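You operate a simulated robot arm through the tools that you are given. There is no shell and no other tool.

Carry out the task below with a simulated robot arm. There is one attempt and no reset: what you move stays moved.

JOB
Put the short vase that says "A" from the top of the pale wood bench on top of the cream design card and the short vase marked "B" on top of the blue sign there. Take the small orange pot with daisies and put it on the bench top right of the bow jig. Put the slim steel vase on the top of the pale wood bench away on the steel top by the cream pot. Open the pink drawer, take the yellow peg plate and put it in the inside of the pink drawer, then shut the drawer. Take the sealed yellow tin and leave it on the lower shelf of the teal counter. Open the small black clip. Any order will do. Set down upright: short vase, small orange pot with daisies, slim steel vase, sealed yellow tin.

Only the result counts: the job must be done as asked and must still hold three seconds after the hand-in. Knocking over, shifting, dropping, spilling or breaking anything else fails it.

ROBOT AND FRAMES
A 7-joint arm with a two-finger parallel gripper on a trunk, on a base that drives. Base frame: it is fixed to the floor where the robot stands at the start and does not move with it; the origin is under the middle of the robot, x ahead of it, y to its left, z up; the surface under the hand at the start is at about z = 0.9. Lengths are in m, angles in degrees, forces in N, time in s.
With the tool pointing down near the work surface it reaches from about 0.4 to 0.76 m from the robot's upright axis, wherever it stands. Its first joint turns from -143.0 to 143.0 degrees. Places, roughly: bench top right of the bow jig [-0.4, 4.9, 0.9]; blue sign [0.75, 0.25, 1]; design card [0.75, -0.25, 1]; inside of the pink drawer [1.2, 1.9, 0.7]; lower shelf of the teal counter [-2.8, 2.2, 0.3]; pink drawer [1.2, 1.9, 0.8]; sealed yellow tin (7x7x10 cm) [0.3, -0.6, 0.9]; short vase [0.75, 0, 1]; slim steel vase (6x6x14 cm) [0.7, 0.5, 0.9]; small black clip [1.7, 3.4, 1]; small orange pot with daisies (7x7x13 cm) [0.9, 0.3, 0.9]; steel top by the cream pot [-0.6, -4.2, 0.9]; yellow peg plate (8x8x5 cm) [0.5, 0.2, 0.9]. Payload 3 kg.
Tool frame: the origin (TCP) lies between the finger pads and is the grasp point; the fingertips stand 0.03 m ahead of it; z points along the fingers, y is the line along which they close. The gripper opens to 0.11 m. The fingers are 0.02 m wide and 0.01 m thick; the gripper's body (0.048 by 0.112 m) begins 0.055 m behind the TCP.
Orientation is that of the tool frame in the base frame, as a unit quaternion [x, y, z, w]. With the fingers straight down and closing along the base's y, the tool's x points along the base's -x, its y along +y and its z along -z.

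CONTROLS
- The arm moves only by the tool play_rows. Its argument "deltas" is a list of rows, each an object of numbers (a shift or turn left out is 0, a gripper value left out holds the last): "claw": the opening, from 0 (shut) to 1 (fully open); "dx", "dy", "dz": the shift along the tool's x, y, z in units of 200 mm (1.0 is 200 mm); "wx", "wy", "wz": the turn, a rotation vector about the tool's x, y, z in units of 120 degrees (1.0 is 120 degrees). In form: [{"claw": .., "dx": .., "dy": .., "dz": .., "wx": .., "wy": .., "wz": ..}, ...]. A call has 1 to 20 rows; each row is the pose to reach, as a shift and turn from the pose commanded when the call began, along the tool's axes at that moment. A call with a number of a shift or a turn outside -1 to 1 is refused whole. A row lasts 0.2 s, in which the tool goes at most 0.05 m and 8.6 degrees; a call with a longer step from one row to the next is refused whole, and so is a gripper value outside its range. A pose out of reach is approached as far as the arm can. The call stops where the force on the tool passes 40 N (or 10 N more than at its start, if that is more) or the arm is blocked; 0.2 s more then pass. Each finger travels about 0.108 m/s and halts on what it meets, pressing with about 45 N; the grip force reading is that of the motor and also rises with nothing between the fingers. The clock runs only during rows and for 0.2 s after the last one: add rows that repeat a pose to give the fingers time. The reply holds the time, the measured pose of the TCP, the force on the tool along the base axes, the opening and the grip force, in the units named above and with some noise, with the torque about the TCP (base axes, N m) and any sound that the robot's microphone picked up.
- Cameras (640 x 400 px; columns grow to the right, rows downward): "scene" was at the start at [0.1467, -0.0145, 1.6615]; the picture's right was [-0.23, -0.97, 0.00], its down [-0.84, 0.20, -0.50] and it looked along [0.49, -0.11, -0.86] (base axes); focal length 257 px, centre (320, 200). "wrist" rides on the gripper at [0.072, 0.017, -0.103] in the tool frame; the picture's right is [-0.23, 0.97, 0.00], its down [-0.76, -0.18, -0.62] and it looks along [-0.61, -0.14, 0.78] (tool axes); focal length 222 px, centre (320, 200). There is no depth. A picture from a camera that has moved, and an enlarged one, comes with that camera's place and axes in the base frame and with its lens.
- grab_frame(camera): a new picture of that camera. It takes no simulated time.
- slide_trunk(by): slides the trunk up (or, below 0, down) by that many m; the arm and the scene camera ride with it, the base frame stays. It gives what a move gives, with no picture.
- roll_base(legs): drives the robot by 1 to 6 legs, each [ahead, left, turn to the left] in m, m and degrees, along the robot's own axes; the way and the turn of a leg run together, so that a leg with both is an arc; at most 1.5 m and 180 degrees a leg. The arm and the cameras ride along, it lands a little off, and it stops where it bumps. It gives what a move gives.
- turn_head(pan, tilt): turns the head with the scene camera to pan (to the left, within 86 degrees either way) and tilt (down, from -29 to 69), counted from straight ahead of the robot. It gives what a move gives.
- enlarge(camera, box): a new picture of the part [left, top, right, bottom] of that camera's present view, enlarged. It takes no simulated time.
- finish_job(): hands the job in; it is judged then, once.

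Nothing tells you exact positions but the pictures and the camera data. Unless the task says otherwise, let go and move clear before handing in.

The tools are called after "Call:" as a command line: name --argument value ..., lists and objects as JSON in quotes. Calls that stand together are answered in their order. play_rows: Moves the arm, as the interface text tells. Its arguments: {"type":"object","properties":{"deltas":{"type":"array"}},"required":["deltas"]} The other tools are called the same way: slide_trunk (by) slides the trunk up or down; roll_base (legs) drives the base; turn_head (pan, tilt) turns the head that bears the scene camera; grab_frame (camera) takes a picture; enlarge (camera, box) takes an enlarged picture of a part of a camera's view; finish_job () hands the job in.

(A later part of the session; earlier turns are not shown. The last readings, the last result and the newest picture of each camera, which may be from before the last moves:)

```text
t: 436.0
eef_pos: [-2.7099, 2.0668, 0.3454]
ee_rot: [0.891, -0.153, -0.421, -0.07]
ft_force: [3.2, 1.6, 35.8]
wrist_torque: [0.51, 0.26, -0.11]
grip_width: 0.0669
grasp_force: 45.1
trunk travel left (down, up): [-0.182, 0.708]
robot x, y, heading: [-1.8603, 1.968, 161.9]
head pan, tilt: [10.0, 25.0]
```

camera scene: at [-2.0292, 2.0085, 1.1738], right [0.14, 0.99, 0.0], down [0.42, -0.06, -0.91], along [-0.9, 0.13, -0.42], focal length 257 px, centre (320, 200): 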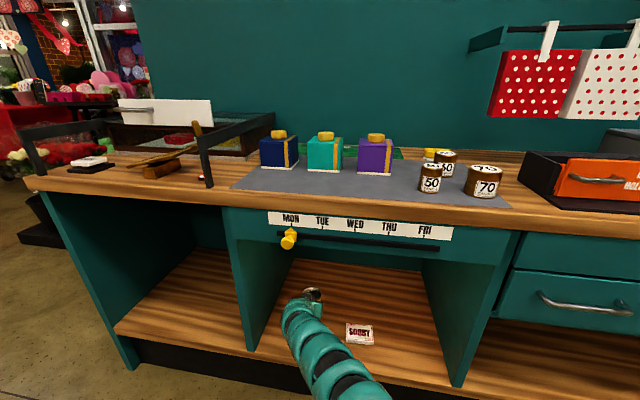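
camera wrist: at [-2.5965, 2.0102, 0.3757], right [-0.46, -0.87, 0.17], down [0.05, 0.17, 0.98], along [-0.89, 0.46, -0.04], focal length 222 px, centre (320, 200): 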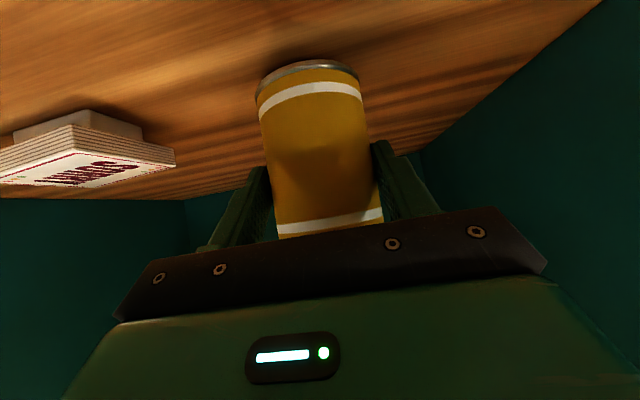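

Contact; I pressed a little hard, so I'll raise 6 mm to unload, then open the fingers.

Call:
slide_trunk --by 0.006

Call:
play_rows --deltas '[{"claw": 0.65}, {"claw": 0.75}, {"claw": 0.9}, {"claw": 1.0}, {"claw": 1.0}]'

Call:
grab_frame --camera "wrist"

```text
t: 436.6
eef_pos: [-2.7096, 2.0672, 0.346]
ee_rot: [0.893, -0.154, -0.417, -0.072]
ft_force: [-3.3, 0.5, 15.5]
wrist_torque: [0.17, 1.18, 0.03]
grip_width: 0.0666
grasp_force: 45.2
trunk travel left (down, up): [-0.188, 0.702]
robot x, y, heading: [-1.8638, 1.971, 162.0]
head pan, tilt: [10.0, 25.0]
```

```text
t: 437.8
eef_pos: [-2.7097, 2.0678, 0.3464]
ee_rot: [0.893, -0.153, -0.416, -0.072]
ft_force: [-0.4, -0.4, 0.2]
wrist_torque: [0.03, -0.02, 0.0]
grip_width: 0.1099
grasp_force: 0.0
trunk travel left (down, up): [-0.188, 0.702]
robot x, y, heading: [-1.8613, 1.9687, 161.7]
head pan, tilt: [10.0, 25.0]
```

```text
taken
camera wrist: at [-2.5964, 2.01, 0.356], right [-0.46, -0.87, 0.17], down [0.05, 0.17, 0.98], along [-0.89, 0.46, -0.04], focal length 222 px, centre (320, 200)
```

wrist: 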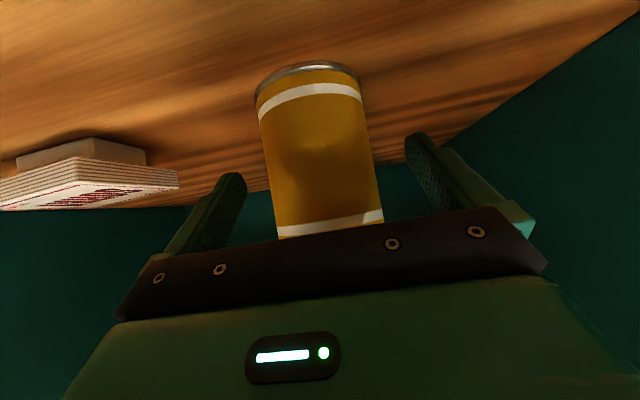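

The tin stands free on the shelf. Backing straight out and verifying.

Call:
roll_base --legs '[[-0.3, 0, 0]]'

Call:
grab_frame --camera "scene"

Call:
enlarge --camera "scene" --box '[230, 180, 450, 330]'

```text
t: 439.8
eef_pos: [-2.4313, 1.9732, 0.3454]
ee_rot: [0.893, -0.152, -0.416, -0.072]
ft_force: [1.4, 0.3, -0.5]
wrist_torque: [-0.02, -0.01, -0.01]
grip_width: 0.1102
grasp_force: 0.0
trunk travel left (down, up): [-0.188, 0.702]
robot x, y, heading: [-1.585, 1.8782, 162.3]
head pan, tilt: [10.0, 25.0]
```

```text
taken
camera scene: at [-1.7505, 1.9174, 1.0989], right [0.14, 0.99, 0.0], down [0.42, -0.06, -0.91], along [-0.9, 0.12, -0.42], focal length 257 px, centre (320, 200)
```

scene: 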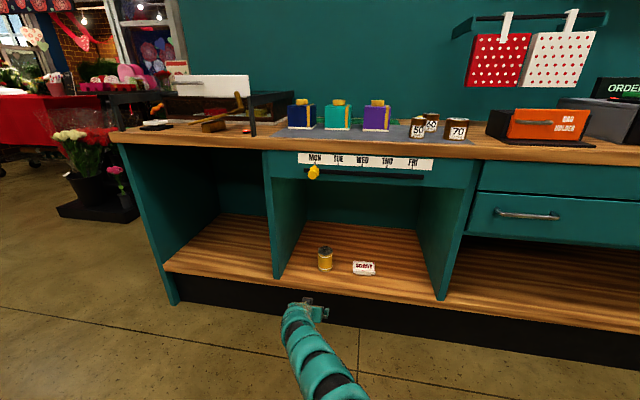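

```text
2.67 times, centred on (340, 255) of scene
camera zoom: at [-1.7505, 1.9174, 1.0989], right [0.14, 0.99, 0.0], down [0.42, -0.06, -0.91], along [-0.9, 0.12, -0.42], focal length 686 px, centre (267, 53)
```

zoom: 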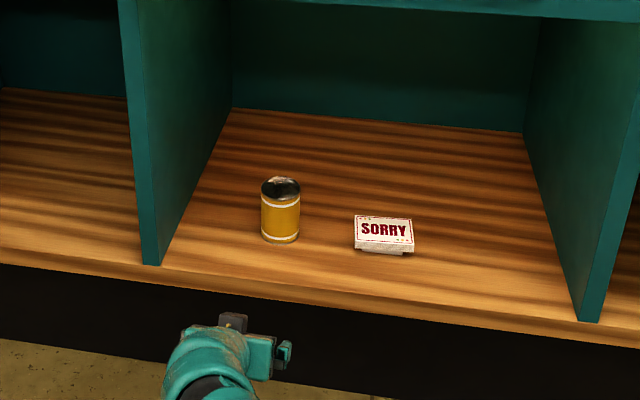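

The tin stands upright on the lower shelf beside the card. The last item is the slim steel vase. I'll raise the trunk, move clear of the island, turn back and return to the main bench.

Call:
slide_trunk --by 0.4

Call:
slide_trunk --by 0.27

Call:
roll_base --legs '[[0.05, -0.45, 0], [0, 0, -90], [0, 0, -90.3]]'

Call:
turn_head --pan 0 --tilt 30

Call:
grab_frame --camera "scene"

```text
t: 443.6
eef_pos: [-2.4321, 1.9744, 0.7449]
ee_rot: [0.893, -0.151, -0.417, -0.071]
ft_force: [0.2, -0.4, 1.0]
wrist_torque: [0.02, 0.01, -0.01]
grip_width: 0.1097
grasp_force: 0.1
trunk travel left (down, up): [-0.588, 0.302]
robot x, y, heading: [-1.5855, 1.8784, 162.3]
head pan, tilt: [10.0, 25.0]
```

```text
t: 446.3
eef_pos: [-2.4328, 1.9744, 1.0151]
ee_rot: [0.893, -0.151, -0.417, -0.071]
ft_force: [0.7, -0.4, -0.3]
wrist_torque: [0.0, 0.04, -0.02]
grip_width: 0.11
grasp_force: 0.0
trunk travel left (down, up): [-0.858, 0.032]
robot x, y, heading: [-1.5841, 1.879, 162.1]
head pan, tilt: [10.0, 25.0]
```

```text
t: 456.7
eef_pos: [-0.6451, 2.2356, 1.0147]
ee_rot: [0.149, 0.894, -0.069, 0.416]
ft_force: [0.0, -0.3, -0.5]
wrist_torque: [0.0, 0.01, 0.01]
grip_width: 0.1098
grasp_force: 0.0
trunk travel left (down, up): [-0.858, 0.032]
robot x, y, heading: [-1.4966, 2.3229, -17.4]
head pan, tilt: [10.0, 25.0]
```

```text
t: 457.4
eef_pos: [-0.6458, 2.2347, 1.014]
ee_rot: [0.148, 0.894, -0.069, 0.417]
ft_force: [0.7, 0.0, 0.2]
wrist_torque: [0.0, 0.04, 0.02]
grip_width: 0.1098
grasp_force: 0.1
trunk travel left (down, up): [-0.858, 0.032]
robot x, y, heading: [-1.4908, 2.3224, -17.4]
head pan, tilt: [0.0, 30.0]
```

```text
taken
camera scene: at [-1.3294, 2.2736, 1.7609], right [-0.3, -0.95, 0.0], down [-0.48, 0.15, -0.87], along [0.83, -0.26, -0.5], focal length 257 px, centre (320, 200)
```

scene: 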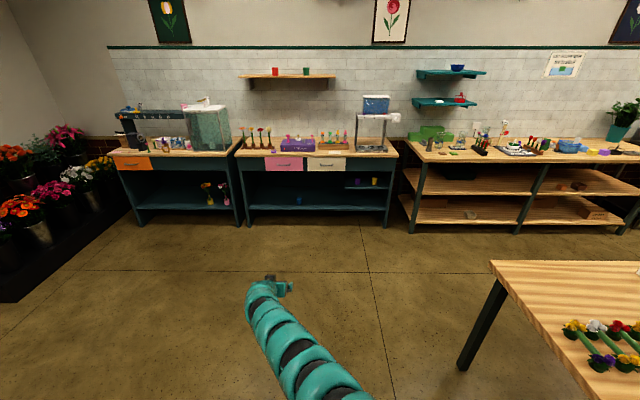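

The way back is clear, with the island off to my right. Driving forward to the aisle and then right to the bench.

Call:
roll_base --legs '[[1.5, 0, -0.8], [0.02, -1.2, 0]]'

Call:
turn_head --pan 5 --tilt 45

Call:
grab_frame --camera "scene"

Call:
grab_frame --camera "wrist"

```text
t: 470.4
eef_pos: [0.3709, 0.5988, 1.014]
ee_rot: [0.158, 0.893, -0.074, 0.416]
ft_force: [0.3, -0.2, 0.7]
wrist_torque: [-0.01, -0.01, 0.02]
grip_width: 0.1098
grasp_force: 0.1
trunk travel left (down, up): [-0.858, 0.032]
robot x, y, heading: [-0.4762, 0.7063, -18.5]
head pan, tilt: [0.0, 30.0]
```

```text
t: 471.2
eef_pos: [0.3716, 0.6002, 1.0149]
ee_rot: [0.158, 0.892, -0.074, 0.416]
ft_force: [0.0, -0.1, 0.4]
wrist_torque: [0.02, -0.02, -0.02]
grip_width: 0.1098
grasp_force: 0.0
trunk travel left (down, up): [-0.858, 0.032]
robot x, y, heading: [-0.4753, 0.7065, -18.8]
head pan, tilt: [5.0, 45.0]
```

```text
taken
camera scene: at [-0.3179, 0.6635, 1.7384], right [-0.24, -0.97, 0.0], down [-0.69, 0.17, -0.71], along [0.69, -0.17, -0.71], focal length 257 px, centre (320, 200)
```

scene: 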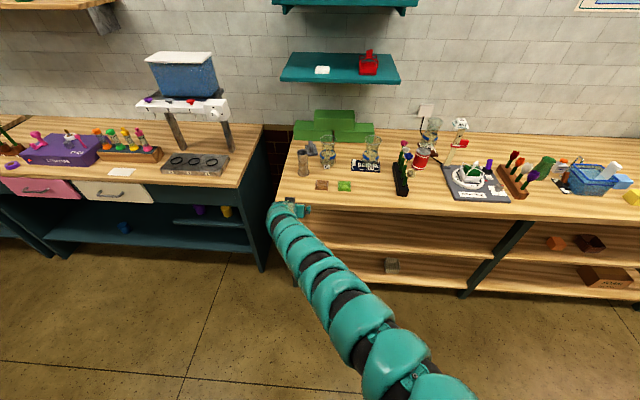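

```text
taken
camera wrist: at [0.2599, 0.6591, 1.0259], right [0.47, 0.86, 0.17], down [-0.05, -0.17, 0.98], along [0.88, -0.47, -0.04], focal length 222 px, centre (320, 200)
```

wrist: 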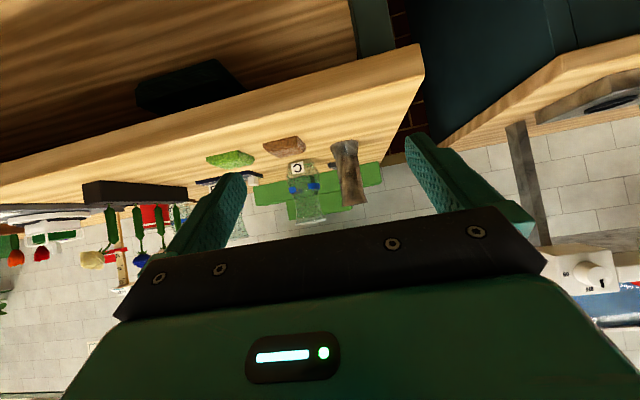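

Clear view of the bench. I'll zoom in to locate the steel vase and double-check vases A and B.

Call:
enlarge --camera "scene" --box '[275, 110, 435, 210]'

Call:
enlarge --camera "scene" --box '[380, 100, 520, 190]'

Call:
enlarge --camera "wrist" --box '[240, 110, 420, 230]'

```text
4.00 times, centred on (355, 160) of scene
camera zoom: at [-0.3179, 0.6635, 1.7384], right [-0.24, -0.97, 0.0], down [-0.69, 0.17, -0.71], along [0.69, -0.17, -0.71], focal length 1030 px, centre (180, 360)
```

zoom: 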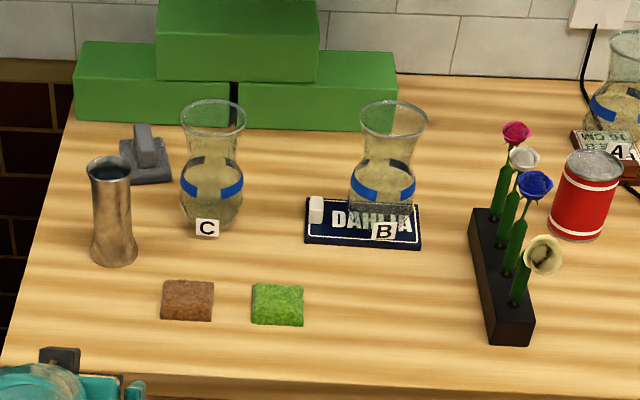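

```text
4.44 times, centred on (450, 145) of scene
camera zoom: at [-0.3179, 0.6635, 1.7384], right [-0.24, -0.97, 0.0], down [-0.69, 0.17, -0.71], along [0.69, -0.17, -0.71], focal length 1144 px, centre (-258, 444)
```

zoom: 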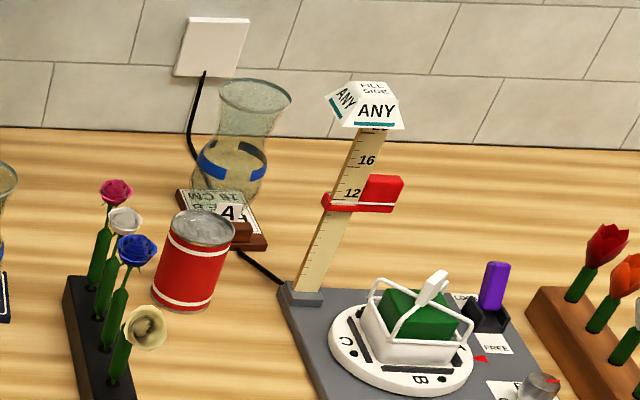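

```text
3.33 times, centred on (330, 170) of wrist
camera zoom: at [0.2599, 0.6591, 1.0259], right [0.47, 0.86, 0.17], down [-0.05, -0.17, 0.98], along [0.88, -0.47, -0.04], focal length 740 px, centre (287, 300)
```

zoom: 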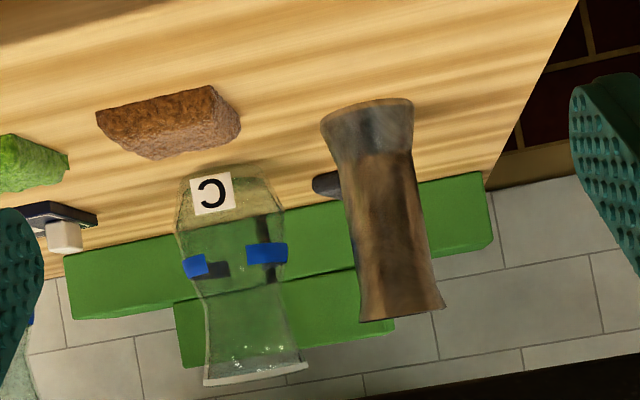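

Vases A and B look right. The steel vase is at n≈0.513, u≈0.694 with its top near z=1.03. I'll drive forward so the open fingers are just in front of it.

Call:
roll_base --legs '[[0.285, 0.008, 0.5]]'

Call:
grab_frame --camera "wrist"

```text
t: 473.2
eef_pos: [0.6507, 0.5269, 1.0144]
ee_rot: [0.153, 0.894, -0.072, 0.416]
ft_force: [-0.2, 0.3, 0.6]
wrist_torque: [0.0, -0.02, 0.01]
grip_width: 0.11
grasp_force: 0.1
trunk travel left (down, up): [-0.858, 0.032]
robot x, y, heading: [-0.2009, 0.6221, -17.9]
head pan, tilt: [5.0, 45.0]
```

```text
taken
camera wrist: at [0.5382, 0.585, 1.0254], right [0.46, 0.87, 0.17], down [-0.05, -0.17, 0.98], along [0.89, -0.46, -0.04], focal length 222 px, centre (320, 200)
```

wrist: 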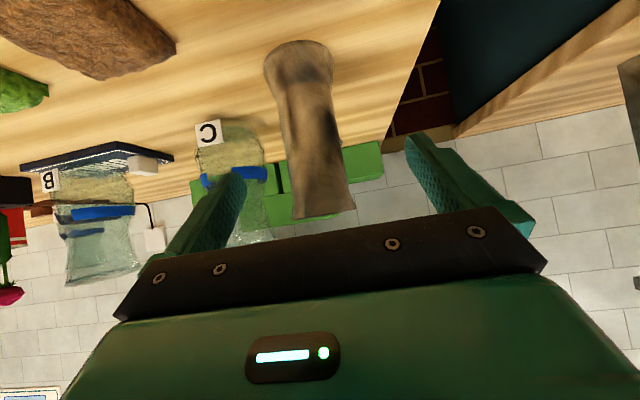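

Computed precisely: the vase axis is at [0.701, 0.502]. Moving in to straddle it.

Call:
play_rows --deltas '[{"dx": -0.016, "dy": -0.032, "dz": 0.096}, {"dx": -0.033, "dy": -0.032, "dz": 0.193}, {"dx": -0.049, "dy": -0.032, "dz": 0.289}, {"dx": -0.049, "dy": -0.032, "dz": 0.289}]'

Call:
grab_frame --camera "wrist"

```text
t: 474.2
eef_pos: [0.6499, 0.5253, 1.0118]
ee_rot: [0.153, 0.894, -0.07, 0.416]
ft_force: [0.9, -1.0, -0.2]
wrist_torque: [0.01, -0.02, 0.0]
grip_width: 0.1099
grasp_force: 0.1
out of reach, approached as far as the arm can: row 1, 2, 3, 4
trunk travel left (down, up): [-0.858, 0.032]
robot x, y, heading: [-0.1991, 0.6251, -18.2]
head pan, tilt: [5.0, 45.0]
```

```text
taken
camera wrist: at [0.5379, 0.5832, 1.0242], right [0.46, 0.87, 0.18], down [-0.05, -0.17, 0.98], along [0.89, -0.46, -0.04], focal length 222 px, centre (320, 200)
```

wrist: 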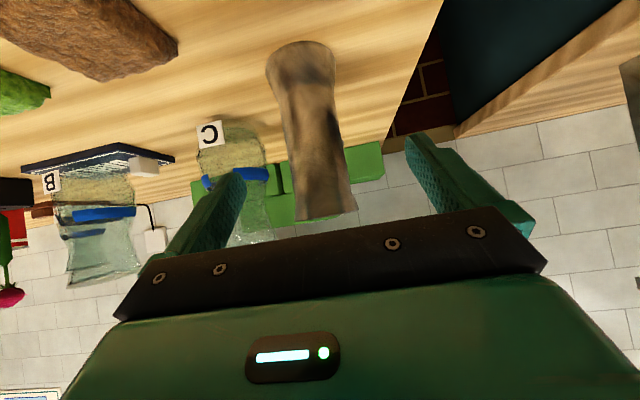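

The arm is fully stretched, so the base and trunk will do this: lower 2.7 cm, then drive 5 cm forward.

Call:
slide_trunk --by -0.026

Call:
roll_base --legs '[[0.05, -0.006, 0]]'

Call:
grab_frame --camera "wrist"

```text
t: 474.9
eef_pos: [0.6505, 0.526, 0.9878]
ee_rot: [0.153, 0.894, -0.07, 0.415]
ft_force: [-0.1, -0.2, 0.5]
wrist_torque: [-0.02, -0.01, -0.01]
grip_width: 0.1098
grasp_force: 0.0
trunk travel left (down, up): [-0.832, 0.058]
robot x, y, heading: [-0.1986, 0.6271, -17.9]
head pan, tilt: [5.0, 45.0]
```

```text
t: 475.9
eef_pos: [0.698, 0.5008, 0.9855]
ee_rot: [0.154, 0.894, -0.071, 0.415]
ft_force: [0.9, -0.2, -0.3]
wrist_torque: [0.01, 0.03, 0.01]
grip_width: 0.11
grasp_force: 0.0
trunk travel left (down, up): [-0.832, 0.058]
robot x, y, heading: [-0.1542, 0.6033, -18.0]
head pan, tilt: [5.0, 45.0]
```

```text
taken
camera wrist: at [0.5858, 0.5599, 0.9969], right [0.46, 0.87, 0.17], down [-0.04, -0.17, 0.98], along [0.89, -0.46, -0.04], focal length 222 px, centre (320, 200)
```

wrist: 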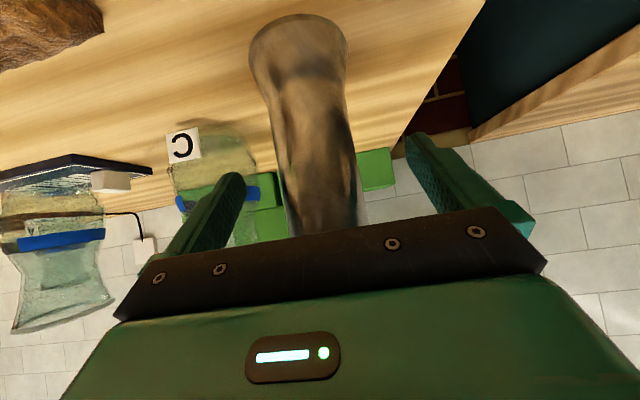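

Centred. Closing on the vase.

Call:
play_rows --deltas '[{"claw": 0.8}, {"claw": 0.65}, {"claw": 0.52}, {"claw": 0.42}, {"claw": 0.35}, {"claw": 0.3}, {"claw": 0.3}]'

Call:
grab_frame --camera "wrist"

```text
t: 477.5
eef_pos: [0.6966, 0.503, 0.9865]
ee_rot: [0.154, 0.893, -0.071, 0.416]
ft_force: [-2.2, -0.5, 0.9]
wrist_torque: [0.07, 0.11, 0.03]
grip_width: 0.0469
grasp_force: 44.7
trunk travel left (down, up): [-0.832, 0.058]
robot x, y, heading: [-0.1535, 0.604, -17.9]
head pan, tilt: [5.0, 45.0]
```

```text
taken
camera wrist: at [0.584, 0.5607, 0.9984], right [0.46, 0.87, 0.18], down [-0.05, -0.17, 0.98], along [0.89, -0.46, -0.04], focal length 222 px, centre (320, 200)
```

wrist: 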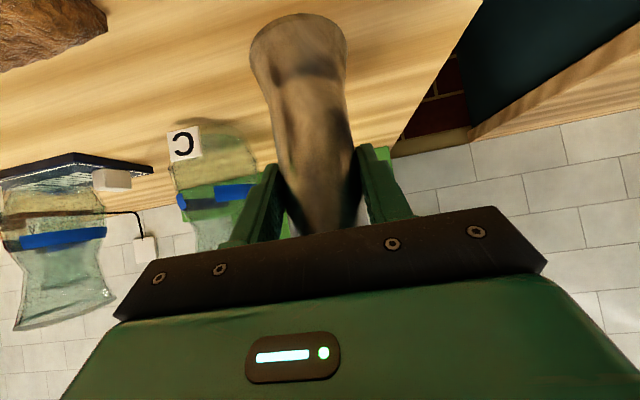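

The vase is gripped at its waist (4.7 cm). I'll lift it and back out well clear of the bench. Then I'll turn right so the arm points along the aisle for the long drive.

Call:
slide_trunk --by 0.055

Call:
roll_base --legs '[[-0.28, 0, 0]]'

Call:
grab_frame --camera "wrist"

Call:
roll_base --legs '[[0, 0, -90]]'

Call:
turn_head --pan 10 --tilt 22

Call:
grab_frame --camera "scene"

```text
t: 478.4
eef_pos: [0.697, 0.5025, 1.0416]
ee_rot: [0.154, 0.894, -0.071, 0.415]
ft_force: [0.4, -0.1, -5.6]
wrist_torque: [0.01, 0.06, 0.02]
grip_width: 0.0472
grasp_force: 45.5
trunk travel left (down, up): [-0.887, 0.003]
robot x, y, heading: [-0.1478, 0.6056, -18.0]
head pan, tilt: [5.0, 45.0]
```

```text
t: 480.4
eef_pos: [0.43, 0.5903, 1.0418]
ee_rot: [0.154, 0.894, -0.071, 0.416]
ft_force: [0.4, -0.5, -5.5]
wrist_torque: [0.03, 0.07, 0.0]
grip_width: 0.0471
grasp_force: 45.0
trunk travel left (down, up): [-0.887, 0.003]
robot x, y, heading: [-0.4153, 0.6892, -18.1]
head pan, tilt: [5.0, 45.0]
```

```text
taken
camera wrist: at [0.3179, 0.6477, 1.0532], right [0.46, 0.87, 0.17], down [-0.05, -0.17, 0.98], along [0.89, -0.46, -0.04], focal length 222 px, centre (320, 200)
```

wrist: 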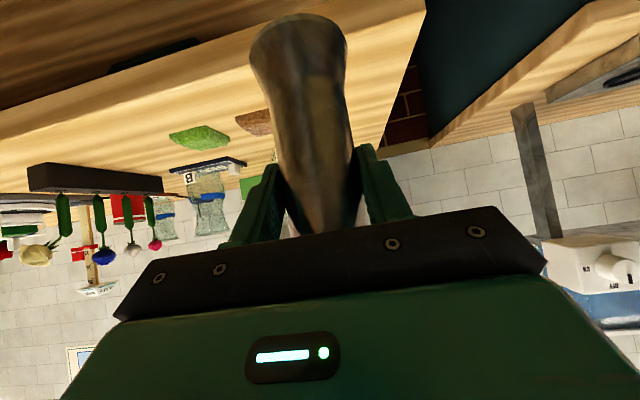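

```text
t: 484.6
eef_pos: [-0.5183, -0.157, 1.0415]
ee_rot: [0.741, 0.523, -0.344, 0.243]
ft_force: [-0.2, 0.0, -5.7]
wrist_torque: [0.05, 0.0, -0.02]
grip_width: 0.0467
grasp_force: 45.2
trunk travel left (down, up): [-0.887, 0.003]
robot x, y, heading: [-0.4202, 0.6883, -108.5]
head pan, tilt: [5.0, 45.0]
```

```text
t: 485.5
eef_pos: [-0.5195, -0.1584, 1.0409]
ee_rot: [0.742, 0.522, -0.344, 0.242]
ft_force: [-0.2, 0.8, -5.9]
wrist_torque: [0.09, -0.03, -0.02]
grip_width: 0.0469
grasp_force: 45.0
trunk travel left (down, up): [-0.887, 0.003]
robot x, y, heading: [-0.4162, 0.6865, -108.1]
head pan, tilt: [10.0, 22.0]
```

```text
taken
camera scene: at [-0.4539, 0.5215, 1.8025], right [-0.99, 0.14, 0.0], down [0.05, 0.37, -0.93], along [-0.13, -0.92, -0.38], focal length 257 px, centre (320, 200)
```

scene: 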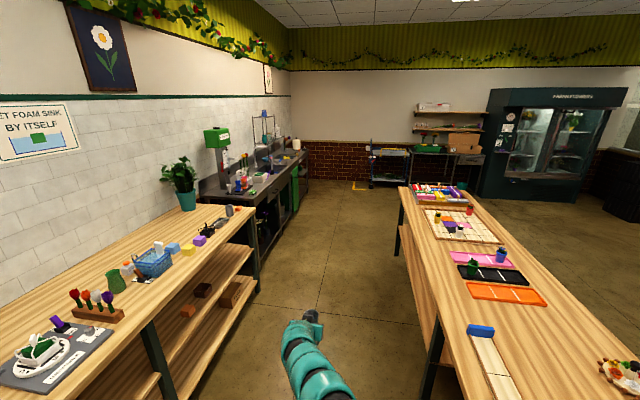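

The aisle ahead is clear, with the steel counter beyond the bench on the left. I'll zoom in to find the cream pot.

Call:
enlarge --camera "scene" --box '[170, 100, 320, 210]'

Call:
roll_base --legs '[[1.45, 0, 0], [1.0, 0, 0]]'

Call:
turn_head --pan 25 --tilt 25

Call:
grab_frame --camera "scene"

```text
3.64 times, centred on (245, 155) of scene
camera zoom: at [-0.4539, 0.5215, 1.8025], right [-0.99, 0.14, 0.0], down [0.05, 0.37, -0.93], along [-0.13, -0.92, -0.38], focal length 936 px, centre (593, 364)
```

zoom: 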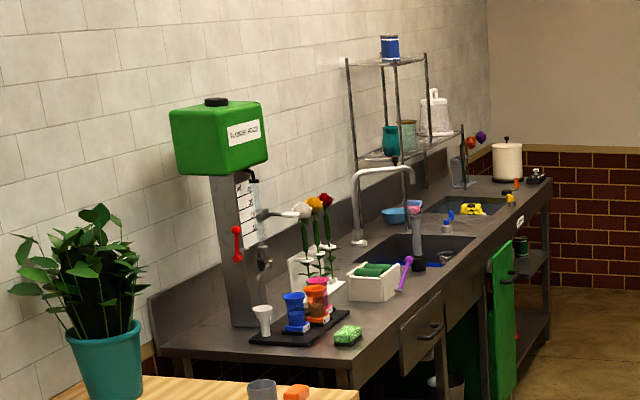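

```text
t: 497.5
eef_pos: [-1.3263, -2.4719, 1.0407]
ee_rot: [0.747, 0.515, -0.346, 0.24]
ft_force: [0.4, 0.0, -5.2]
wrist_torque: [0.09, -0.02, 0.03]
grip_width: 0.0468
grasp_force: 44.8
trunk travel left (down, up): [-0.887, 0.003]
robot x, y, heading: [-1.2087, -1.6275, -109.5]
head pan, tilt: [10.0, 22.0]
```

```text
t: 498.2
eef_pos: [-1.3262, -2.4716, 1.0418]
ee_rot: [0.747, 0.515, -0.346, 0.239]
ft_force: [-0.4, -0.3, -5.0]
wrist_torque: [0.06, -0.05, -0.03]
grip_width: 0.047
grasp_force: 44.5
trunk travel left (down, up): [-0.887, 0.003]
robot x, y, heading: [-1.2067, -1.6273, -109.4]
head pan, tilt: [25.0, 25.0]
```

```text
taken
camera scene: at [-1.2231, -1.7944, 1.7978], right [-1.0, -0.1, 0.0], down [-0.04, 0.42, -0.91], along [0.09, -0.9, -0.42], focal length 257 px, centre (320, 200)
```

scene: 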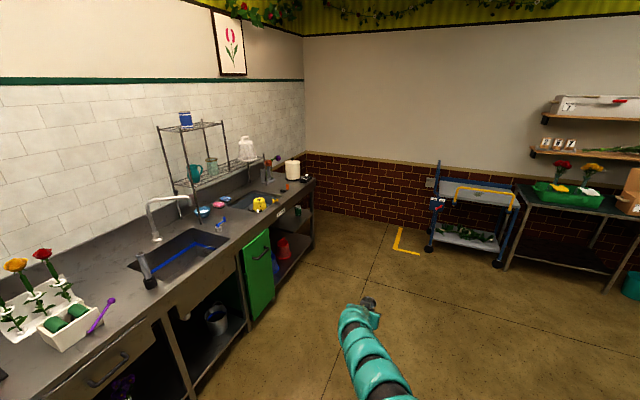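

The cream pot is at the far end of the steel counter, past two sinks. I'll zoom in.

Call:
enlarge --camera "scene" --box '[200, 110, 340, 230]'

Call:
grab_frame --camera "wrist"

```text
3.33 times, centred on (270, 170) of scene
camera zoom: at [-1.2231, -1.7944, 1.7978], right [-1.0, -0.1, 0.0], down [-0.04, 0.42, -0.91], along [0.09, -0.9, -0.42], focal length 858 px, centre (487, 300)
```

zoom: 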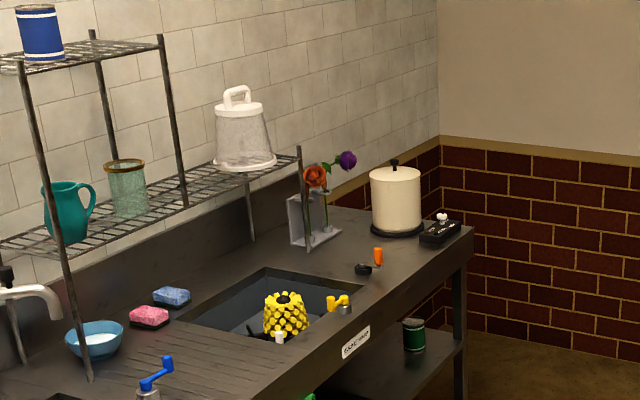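

```text
taken
camera wrist: at [-1.2653, -2.3604, 1.0524], right [0.86, -0.48, 0.17], down [-0.17, 0.05, 0.98], along [-0.48, -0.87, -0.04], focal length 222 px, centre (320, 200)
```

wrist: 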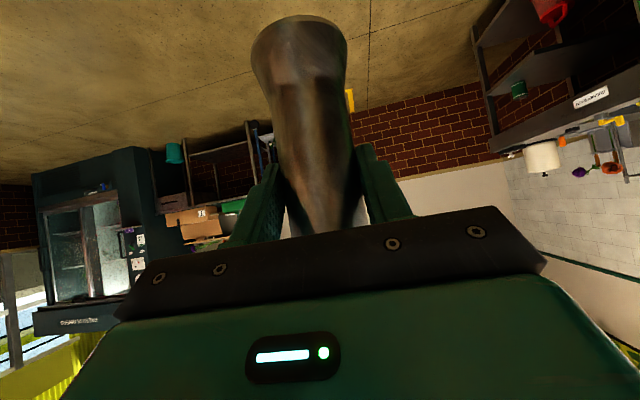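

I'll drive further along the aisle and look at the cream pot's surroundings from closer.

Call:
roll_base --legs '[[1.3, 0, 1.2]]'

Call:
turn_head --pan 45 --tilt 35

Call:
grab_frame --camera "scene"

Call:
enlarge --camera "scene" --box '[200, 90, 400, 230]'

```text
t: 504.8
eef_pos: [-1.7381, -3.7161, 1.0407]
ee_rot: [0.742, 0.521, -0.344, 0.243]
ft_force: [0.5, -0.5, -5.0]
wrist_torque: [0.05, -0.02, 0.01]
grip_width: 0.047
grasp_force: 45.1
trunk travel left (down, up): [-0.887, 0.003]
robot x, y, heading: [-1.6298, -2.8672, -108.4]
head pan, tilt: [25.0, 25.0]
```

```text
t: 505.6
eef_pos: [-1.7378, -3.715, 1.0407]
ee_rot: [0.742, 0.521, -0.345, 0.242]
ft_force: [0.2, -0.9, -5.5]
wrist_torque: [0.04, -0.01, -0.03]
grip_width: 0.0466
grasp_force: 44.8
trunk travel left (down, up): [-0.887, 0.003]
robot x, y, heading: [-1.6338, -2.8701, -108.3]
head pan, tilt: [45.0, 35.0]
```

```text
taken
camera scene: at [-1.6169, -3.0242, 1.7821], right [-0.89, -0.45, 0.0], down [-0.26, 0.51, -0.82], along [0.37, -0.73, -0.57], focal length 257 px, centre (320, 200)
```

scene: 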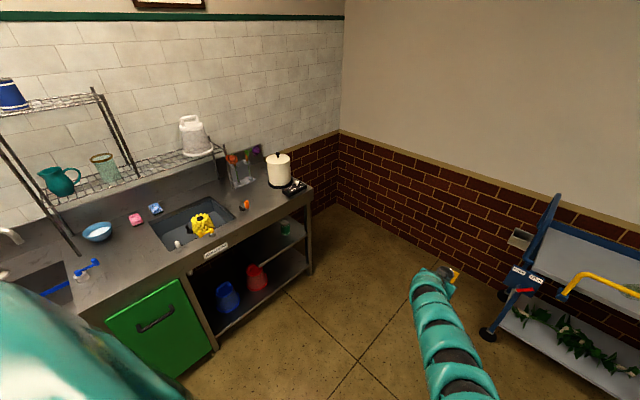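

```text
2.86 times, centred on (300, 160) of scene
camera zoom: at [-1.6169, -3.0242, 1.7821], right [-0.89, -0.45, 0.0], down [-0.26, 0.51, -0.82], along [0.37, -0.73, -0.57], focal length 735 px, centre (377, 314)
```

zoom: 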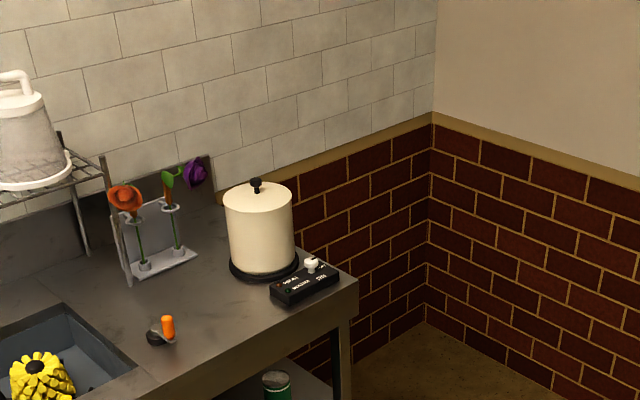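

The cream pot (on a dark ring) is at about n=0.61, u=-4.21, with a small flower stand to its left and a control box in front. The given spot, roughly [-0.6, -4.2], is just behind the pot. I'll turn to face the counter and study the free space.

Call:
roll_base --legs '[[0, 0, 90]]'

Call:
roll_base --legs '[[0, -0.75, 0]]'

Call:
turn_head --pan -12 --tilt 35

Call:
grab_frame --camera "scene"

Call:
enlarge --camera "scene" --box '[220, 90, 420, 230]'

```text
t: 509.8
eef_pos: [-0.7879, -2.9901, 1.041]
ee_rot: [0.164, 0.892, -0.075, 0.415]
ft_force: [-0.1, -0.6, -4.5]
wrist_torque: [0.02, 0.09, 0.01]
grip_width: 0.0468
grasp_force: 45.1
trunk travel left (down, up): [-0.887, 0.003]
robot x, y, heading: [-1.6344, -2.8681, -19.6]
head pan, tilt: [45.0, 35.0]
```

```text
t: 513.9
eef_pos: [-1.0421, -3.7046, 1.0412]
ee_rot: [0.166, 0.892, -0.077, 0.414]
ft_force: [0.5, -1.0, -5.0]
wrist_torque: [0.03, 0.08, 0.01]
grip_width: 0.0466
grasp_force: 44.2
trunk travel left (down, up): [-0.887, 0.003]
robot x, y, heading: [-1.8834, -3.5813, -19.4]
head pan, tilt: [45.0, 35.0]
```

```text
t: 515.2
eef_pos: [-1.0411, -3.7045, 1.0412]
ee_rot: [0.165, 0.892, -0.076, 0.414]
ft_force: [0.8, 0.3, -5.5]
wrist_torque: [0.0, 0.09, 0.0]
grip_width: 0.0466
grasp_force: 44.3
trunk travel left (down, up): [-0.887, 0.003]
robot x, y, heading: [-1.8836, -3.5819, -19.5]
head pan, tilt: [-12.0, 35.0]
```

```text
taken
camera scene: at [-1.732, -3.6538, 1.782], right [-0.52, -0.85, 0.0], down [-0.49, 0.3, -0.82], along [0.7, -0.43, -0.57], focal length 257 px, centre (320, 200)
```

scene: 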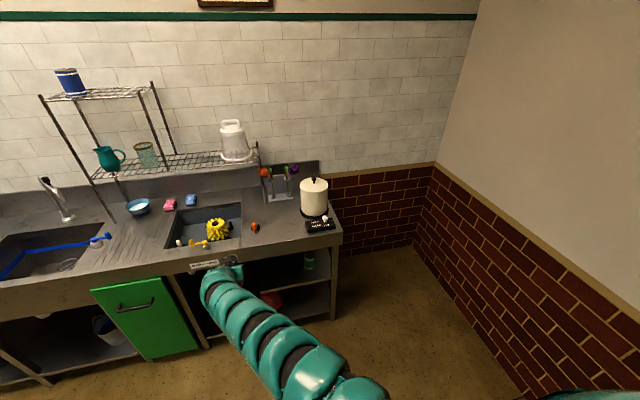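

```text
2.86 times, centred on (320, 160) of scene
camera zoom: at [-1.732, -3.6538, 1.782], right [-0.52, -0.85, 0.0], down [-0.49, 0.3, -0.82], along [0.7, -0.43, -0.57], focal length 735 px, centre (320, 314)
```

zoom: 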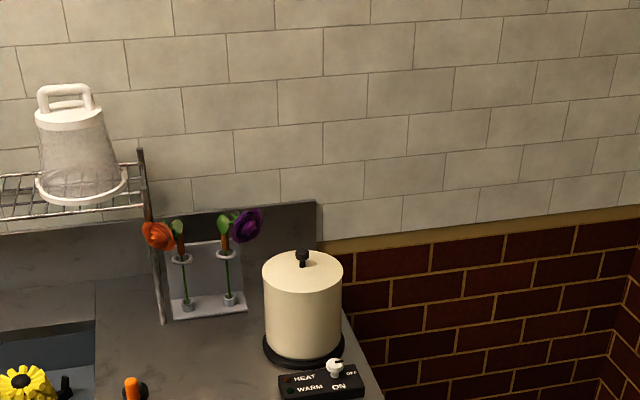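

I now have the layout: pot centre n≈0.61, u≈-4.23; flower stand front edge n≈0.763. I'll set the vase in the open gap just left-behind the pot, at about n=0.70, u=-4.12. To keep the hand clear of the pot, I'll approach from the left-front with my heading turned 30° right.

Call:
roll_base --legs '[[0, 0, -28.8]]'

Call:
roll_base --legs '[[0, 0.4, 0]]'

Call:
turn_head --pan 10 --tilt 35

Call:
grab_frame --camera "scene"

Call:
enlarge --camera "scene" --box '[220, 90, 420, 230]'

Call:
grab_frame --camera "wrist"

```text
t: 517.0
eef_pos: [-1.2042, -4.0948, 1.04]
ee_rot: [0.383, 0.822, -0.177, 0.382]
ft_force: [0.3, -0.1, -4.7]
wrist_torque: [0.03, 0.06, 0.03]
grip_width: 0.0468
grasp_force: 44.7
trunk travel left (down, up): [-0.887, 0.003]
robot x, y, heading: [-1.8837, -3.58, -48.0]
head pan, tilt: [-12.0, 35.0]
```

```text
t: 519.5
eef_pos: [-0.9079, -3.8314, 1.0389]
ee_rot: [0.383, 0.823, -0.178, 0.381]
ft_force: [-0.2, -0.1, -5.4]
wrist_torque: [0.01, 0.05, -0.04]
grip_width: 0.0465
grasp_force: 46.1
trunk travel left (down, up): [-0.887, 0.003]
robot x, y, heading: [-1.588, -3.3208, -48.4]
head pan, tilt: [-12.0, 35.0]
```

```text
t: 520.3
eef_pos: [-0.9077, -3.8322, 1.0401]
ee_rot: [0.383, 0.822, -0.177, 0.382]
ft_force: [-0.7, 0.0, -4.5]
wrist_torque: [0.05, 0.05, 0.01]
grip_width: 0.0465
grasp_force: 44.4
trunk travel left (down, up): [-0.887, 0.003]
robot x, y, heading: [-1.5889, -3.32, -48.4]
head pan, tilt: [10.0, 35.0]
```

```text
taken
camera scene: at [-1.4638, -3.4323, 1.782], right [-0.62, -0.78, 0.0], down [-0.45, 0.36, -0.82], along [0.64, -0.51, -0.57], focal length 257 px, centre (320, 200)
```

scene: 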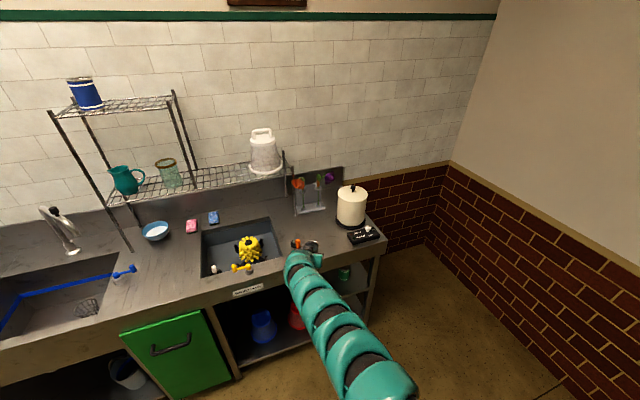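

```text
2.86 times, centred on (320, 160) of scene
camera zoom: at [-1.4638, -3.4323, 1.782], right [-0.62, -0.78, 0.0], down [-0.45, 0.36, -0.82], along [0.64, -0.51, -0.57], focal length 735 px, centre (320, 314)
```

zoom: 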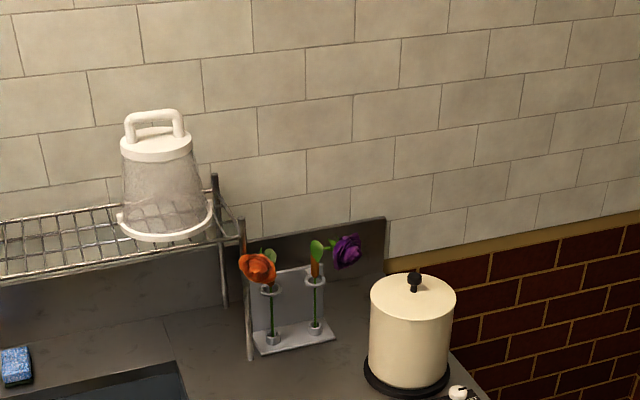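

```text
taken
camera wrist: at [-0.9752, -3.725, 1.0518], right [0.84, 0.52, 0.17], down [-0.13, -0.13, 0.98], along [0.53, -0.85, -0.04], focal length 222 px, centre (320, 200)
```

wrist: 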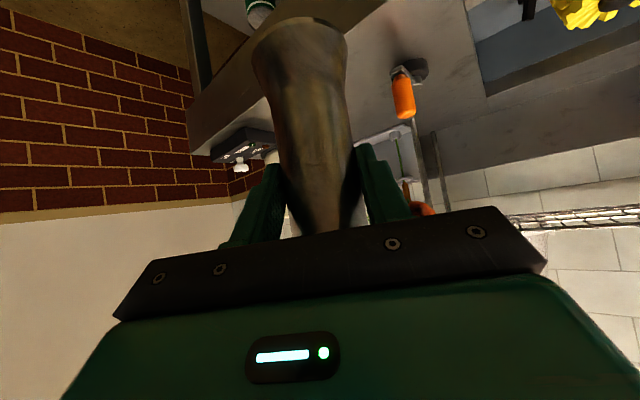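

Consistent positions: pot (n 0.62, u -4.24) and stand front edge n≈0.765. From here, driving straight ahead 41 cm brings the vase into the gap. First 30 cm, then check.

Call:
roll_base --legs '[[0.3, 0.012, 0]]'

Call:
grab_frame --camera "scene"

Call:
enlarge --camera "scene" --box '[220, 110, 420, 260]'

Call:
grab_frame --camera "wrist"

```text
t: 522.4
eef_pos: [-0.6999, -4.0493, 1.0408]
ee_rot: [0.383, 0.822, -0.177, 0.382]
ft_force: [0.1, 0.0, -6.0]
wrist_torque: [0.07, 0.03, -0.02]
grip_width: 0.0463
grasp_force: 45.0
trunk travel left (down, up): [-0.887, 0.003]
robot x, y, heading: [-1.3767, -3.5335, -48.4]
head pan, tilt: [10.0, 35.0]
```

```text
taken
camera scene: at [-1.2558, -3.6488, 1.7819], right [-0.62, -0.78, 0.0], down [-0.45, 0.36, -0.82], along [0.64, -0.51, -0.57], focal length 257 px, centre (320, 200)
```

scene: 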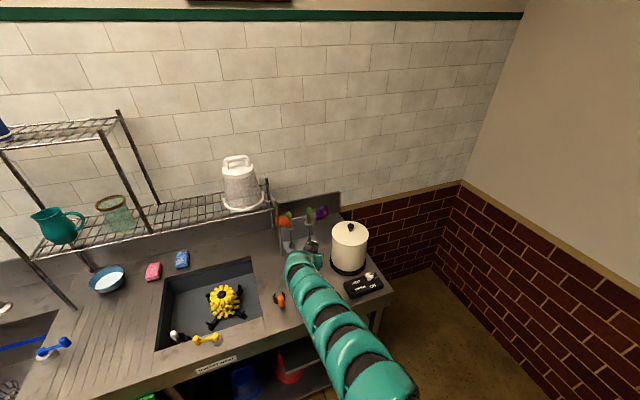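

```text
2.67 times, centred on (320, 185) of scene
camera zoom: at [-1.2558, -3.6488, 1.7819], right [-0.62, -0.78, 0.0], down [-0.45, 0.36, -0.82], along [0.64, -0.51, -0.57], focal length 686 px, centre (320, 240)
```

zoom: 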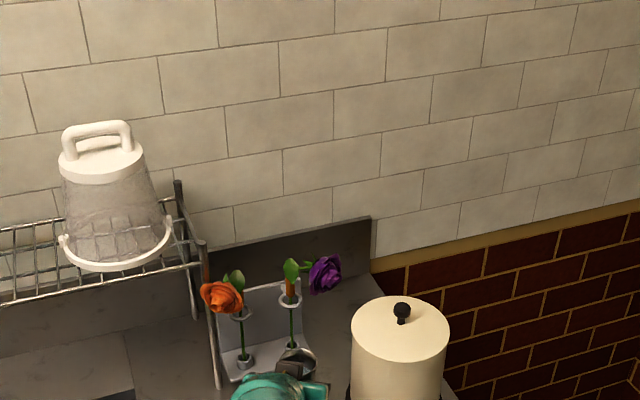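

```text
taken
camera wrist: at [-0.768, -3.9421, 1.0513], right [0.84, 0.51, 0.17], down [-0.13, -0.13, 0.98], along [0.53, -0.85, -0.04], focal length 222 px, centre (320, 200)
```

wrist: 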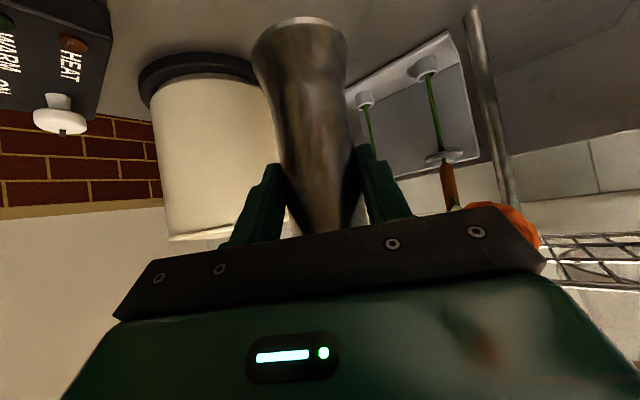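

On course: the stand's front edge is at n≈0.765 and the pot is to the left in the wrist view, leaving room. Moving ahead the last 10.8 cm.

Call:
roll_base --legs '[[0.105, 0.0, 0]]'

Call:
grab_frame --camera "wrist"

Call:
enlarge --camera "scene" --box '[230, 170, 430, 300]'

```text
t: 523.5
eef_pos: [-0.6317, -4.1263, 1.0395]
ee_rot: [0.382, 0.823, -0.176, 0.382]
ft_force: [-1.0, -0.7, -5.0]
wrist_torque: [0.03, 0.02, 0.02]
grip_width: 0.0465
grasp_force: 44.8
trunk travel left (down, up): [-0.887, 0.003]
robot x, y, heading: [-1.3146, -3.6116, -48.5]
head pan, tilt: [10.0, 35.0]
```

```text
taken
camera wrist: at [-0.6993, -4.0186, 1.0512], right [0.84, 0.52, 0.17], down [-0.13, -0.13, 0.98], along [0.53, -0.85, -0.04], focal length 222 px, centre (320, 200)
```

wrist: 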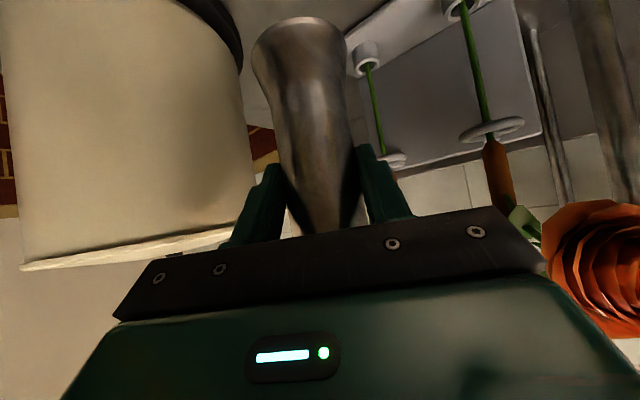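

```text
3.08 times, centred on (330, 235) of scene
camera zoom: at [-1.1873, -3.726, 1.7819], right [-0.62, -0.78, 0.0], down [-0.45, 0.36, -0.82], along [0.64, -0.51, -0.57], focal length 792 px, centre (289, 92)
```

zoom: 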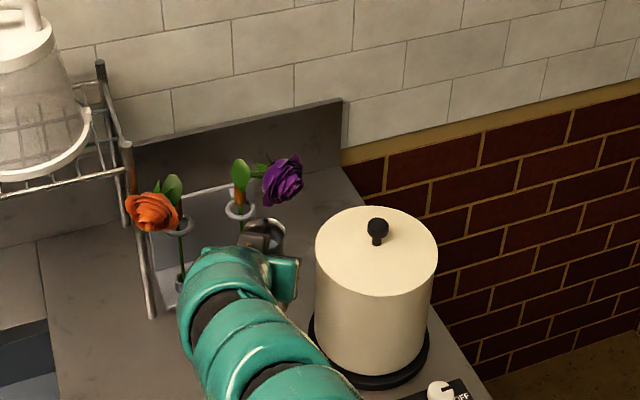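

There is room on both sides (about 5 cm to the pot's ring and to the stand). I'll nudge 1.5 cm further in, then lower.

Call:
roll_base --legs '[[0.015, 0.0, 0]]'

Call:
slide_trunk --by -0.045

Call:
grab_frame --camera "wrist"

Call:
enlarge --camera "scene" --box '[230, 150, 430, 280]'

```text
t: 524.3
eef_pos: [-0.622, -4.1356, 1.0402]
ee_rot: [0.382, 0.823, -0.176, 0.382]
ft_force: [0.0, -0.3, -5.6]
wrist_torque: [0.05, 0.03, 0.01]
grip_width: 0.0464
grasp_force: 44.5
trunk travel left (down, up): [-0.887, 0.003]
robot x, y, heading: [-1.3047, -3.6235, -48.1]
head pan, tilt: [10.0, 35.0]
```

```text
t: 525.2
eef_pos: [-0.6229, -4.1342, 0.9954]
ee_rot: [0.382, 0.823, -0.177, 0.382]
ft_force: [-0.3, 0.2, -5.7]
wrist_torque: [0.07, 0.05, -0.02]
grip_width: 0.0465
grasp_force: 44.9
trunk travel left (down, up): [-0.842, 0.048]
robot x, y, heading: [-1.3048, -3.6212, -48.6]
head pan, tilt: [10.0, 35.0]
```

```text
taken
camera wrist: at [-0.69, -4.0287, 1.0067], right [0.84, 0.52, 0.17], down [-0.13, -0.13, 0.98], along [0.53, -0.85, -0.04], focal length 222 px, centre (320, 200)
```

wrist: 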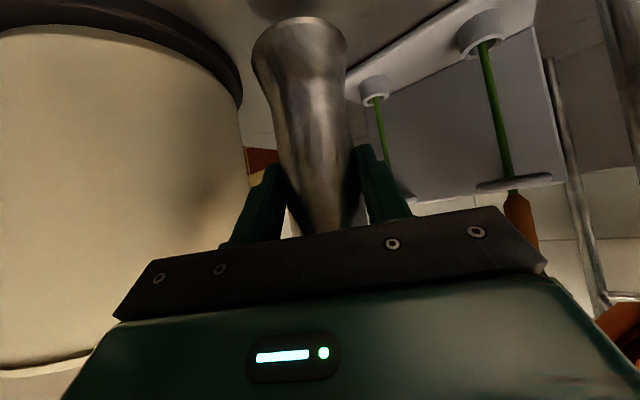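

```text
3.08 times, centred on (330, 215) of scene
camera zoom: at [-1.1784, -3.736, 1.737], right [-0.62, -0.78, 0.0], down [-0.45, 0.36, -0.82], along [0.64, -0.51, -0.57], focal length 792 px, centre (289, 154)
```

zoom: 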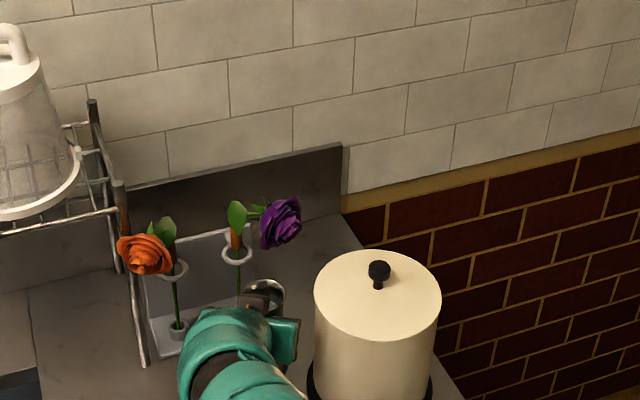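

The vase is about 1 cm above the steel. Lowering in small trunk steps until contact.

Call:
slide_trunk --by -0.005

Call:
slide_trunk --by -0.003

Call:
slide_trunk --by -0.002

```text
t: 525.7
eef_pos: [-0.6224, -4.1364, 0.9903]
ee_rot: [0.383, 0.823, -0.176, 0.381]
ft_force: [-0.1, -0.5, -4.9]
wrist_torque: [0.06, 0.07, -0.01]
grip_width: 0.0465
grasp_force: 45.6
trunk travel left (down, up): [-0.836, 0.053]
robot x, y, heading: [-1.3022, -3.619, -48.1]
head pan, tilt: [10.0, 35.0]
```

```text
t: 526.2
eef_pos: [-0.6223, -4.1355, 0.9863]
ee_rot: [0.383, 0.823, -0.176, 0.381]
ft_force: [0.0, -0.6, -5.7]
wrist_torque: [0.05, 0.03, -0.02]
grip_width: 0.0462
grasp_force: 44.9
trunk travel left (down, up): [-0.834, 0.056]
robot x, y, heading: [-1.3005, -3.6213, -48.3]
head pan, tilt: [10.0, 35.0]
```

```text
t: 526.8
eef_pos: [-0.6231, -4.1352, 0.9854]
ee_rot: [0.382, 0.823, -0.176, 0.382]
ft_force: [-0.3, 0.6, -5.1]
wrist_torque: [0.03, 0.06, -0.01]
grip_width: 0.0462
grasp_force: 45.1
trunk travel left (down, up): [-0.832, 0.058]
robot x, y, heading: [-1.3029, -3.6245, -48.4]
head pan, tilt: [10.0, 35.0]
```

Call:
slide_trunk --by -0.003

Call:
slide_trunk --by -0.003

Call:
slide_trunk --by -0.003

Call:
enlarge --camera "wrist" --box '[200, 0, 420, 130]'

```text
t: 527.3
eef_pos: [-0.6232, -4.1359, 0.9811]
ee_rot: [0.382, 0.823, -0.176, 0.381]
ft_force: [0.5, 0.1, -5.2]
wrist_torque: [0.08, 0.07, -0.02]
grip_width: 0.0466
grasp_force: 44.9
trunk travel left (down, up): [-0.828, 0.062]
robot x, y, heading: [-1.2982, -3.6219, -48.5]
head pan, tilt: [10.0, 35.0]
```

```text
t: 527.8
eef_pos: [-0.6225, -4.1365, 0.9785]
ee_rot: [0.382, 0.823, -0.177, 0.381]
ft_force: [-0.4, 0.5, -5.5]
wrist_torque: [0.04, 0.05, 0.0]
grip_width: 0.0464
grasp_force: 45.1
trunk travel left (down, up): [-0.826, 0.064]
robot x, y, heading: [-1.3005, -3.6211, -48.5]
head pan, tilt: [10.0, 35.0]
```

```text
t: 528.3
eef_pos: [-0.6215, -4.1358, 0.9755]
ee_rot: [0.382, 0.823, -0.176, 0.382]
ft_force: [1.1, 0.0, -4.8]
wrist_torque: [0.07, 0.11, 0.0]
grip_width: 0.0463
grasp_force: 44.7
trunk travel left (down, up): [-0.822, 0.068]
robot x, y, heading: [-1.3022, -3.6221, -48.4]
head pan, tilt: [10.0, 35.0]
```

```text
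2.91 times, centred on (310, 65) of wrist
camera zoom: at [-0.6899, -4.0289, 0.9875], right [0.84, 0.52, 0.17], down [-0.13, -0.13, 0.98], along [0.53, -0.85, -0.04], focal length 646 px, centre (349, 593)
```

zoom: 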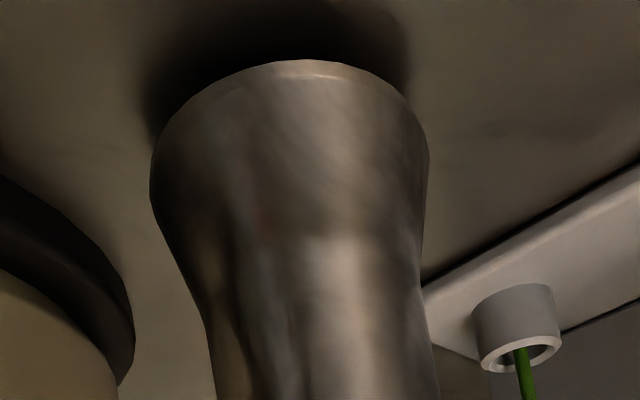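

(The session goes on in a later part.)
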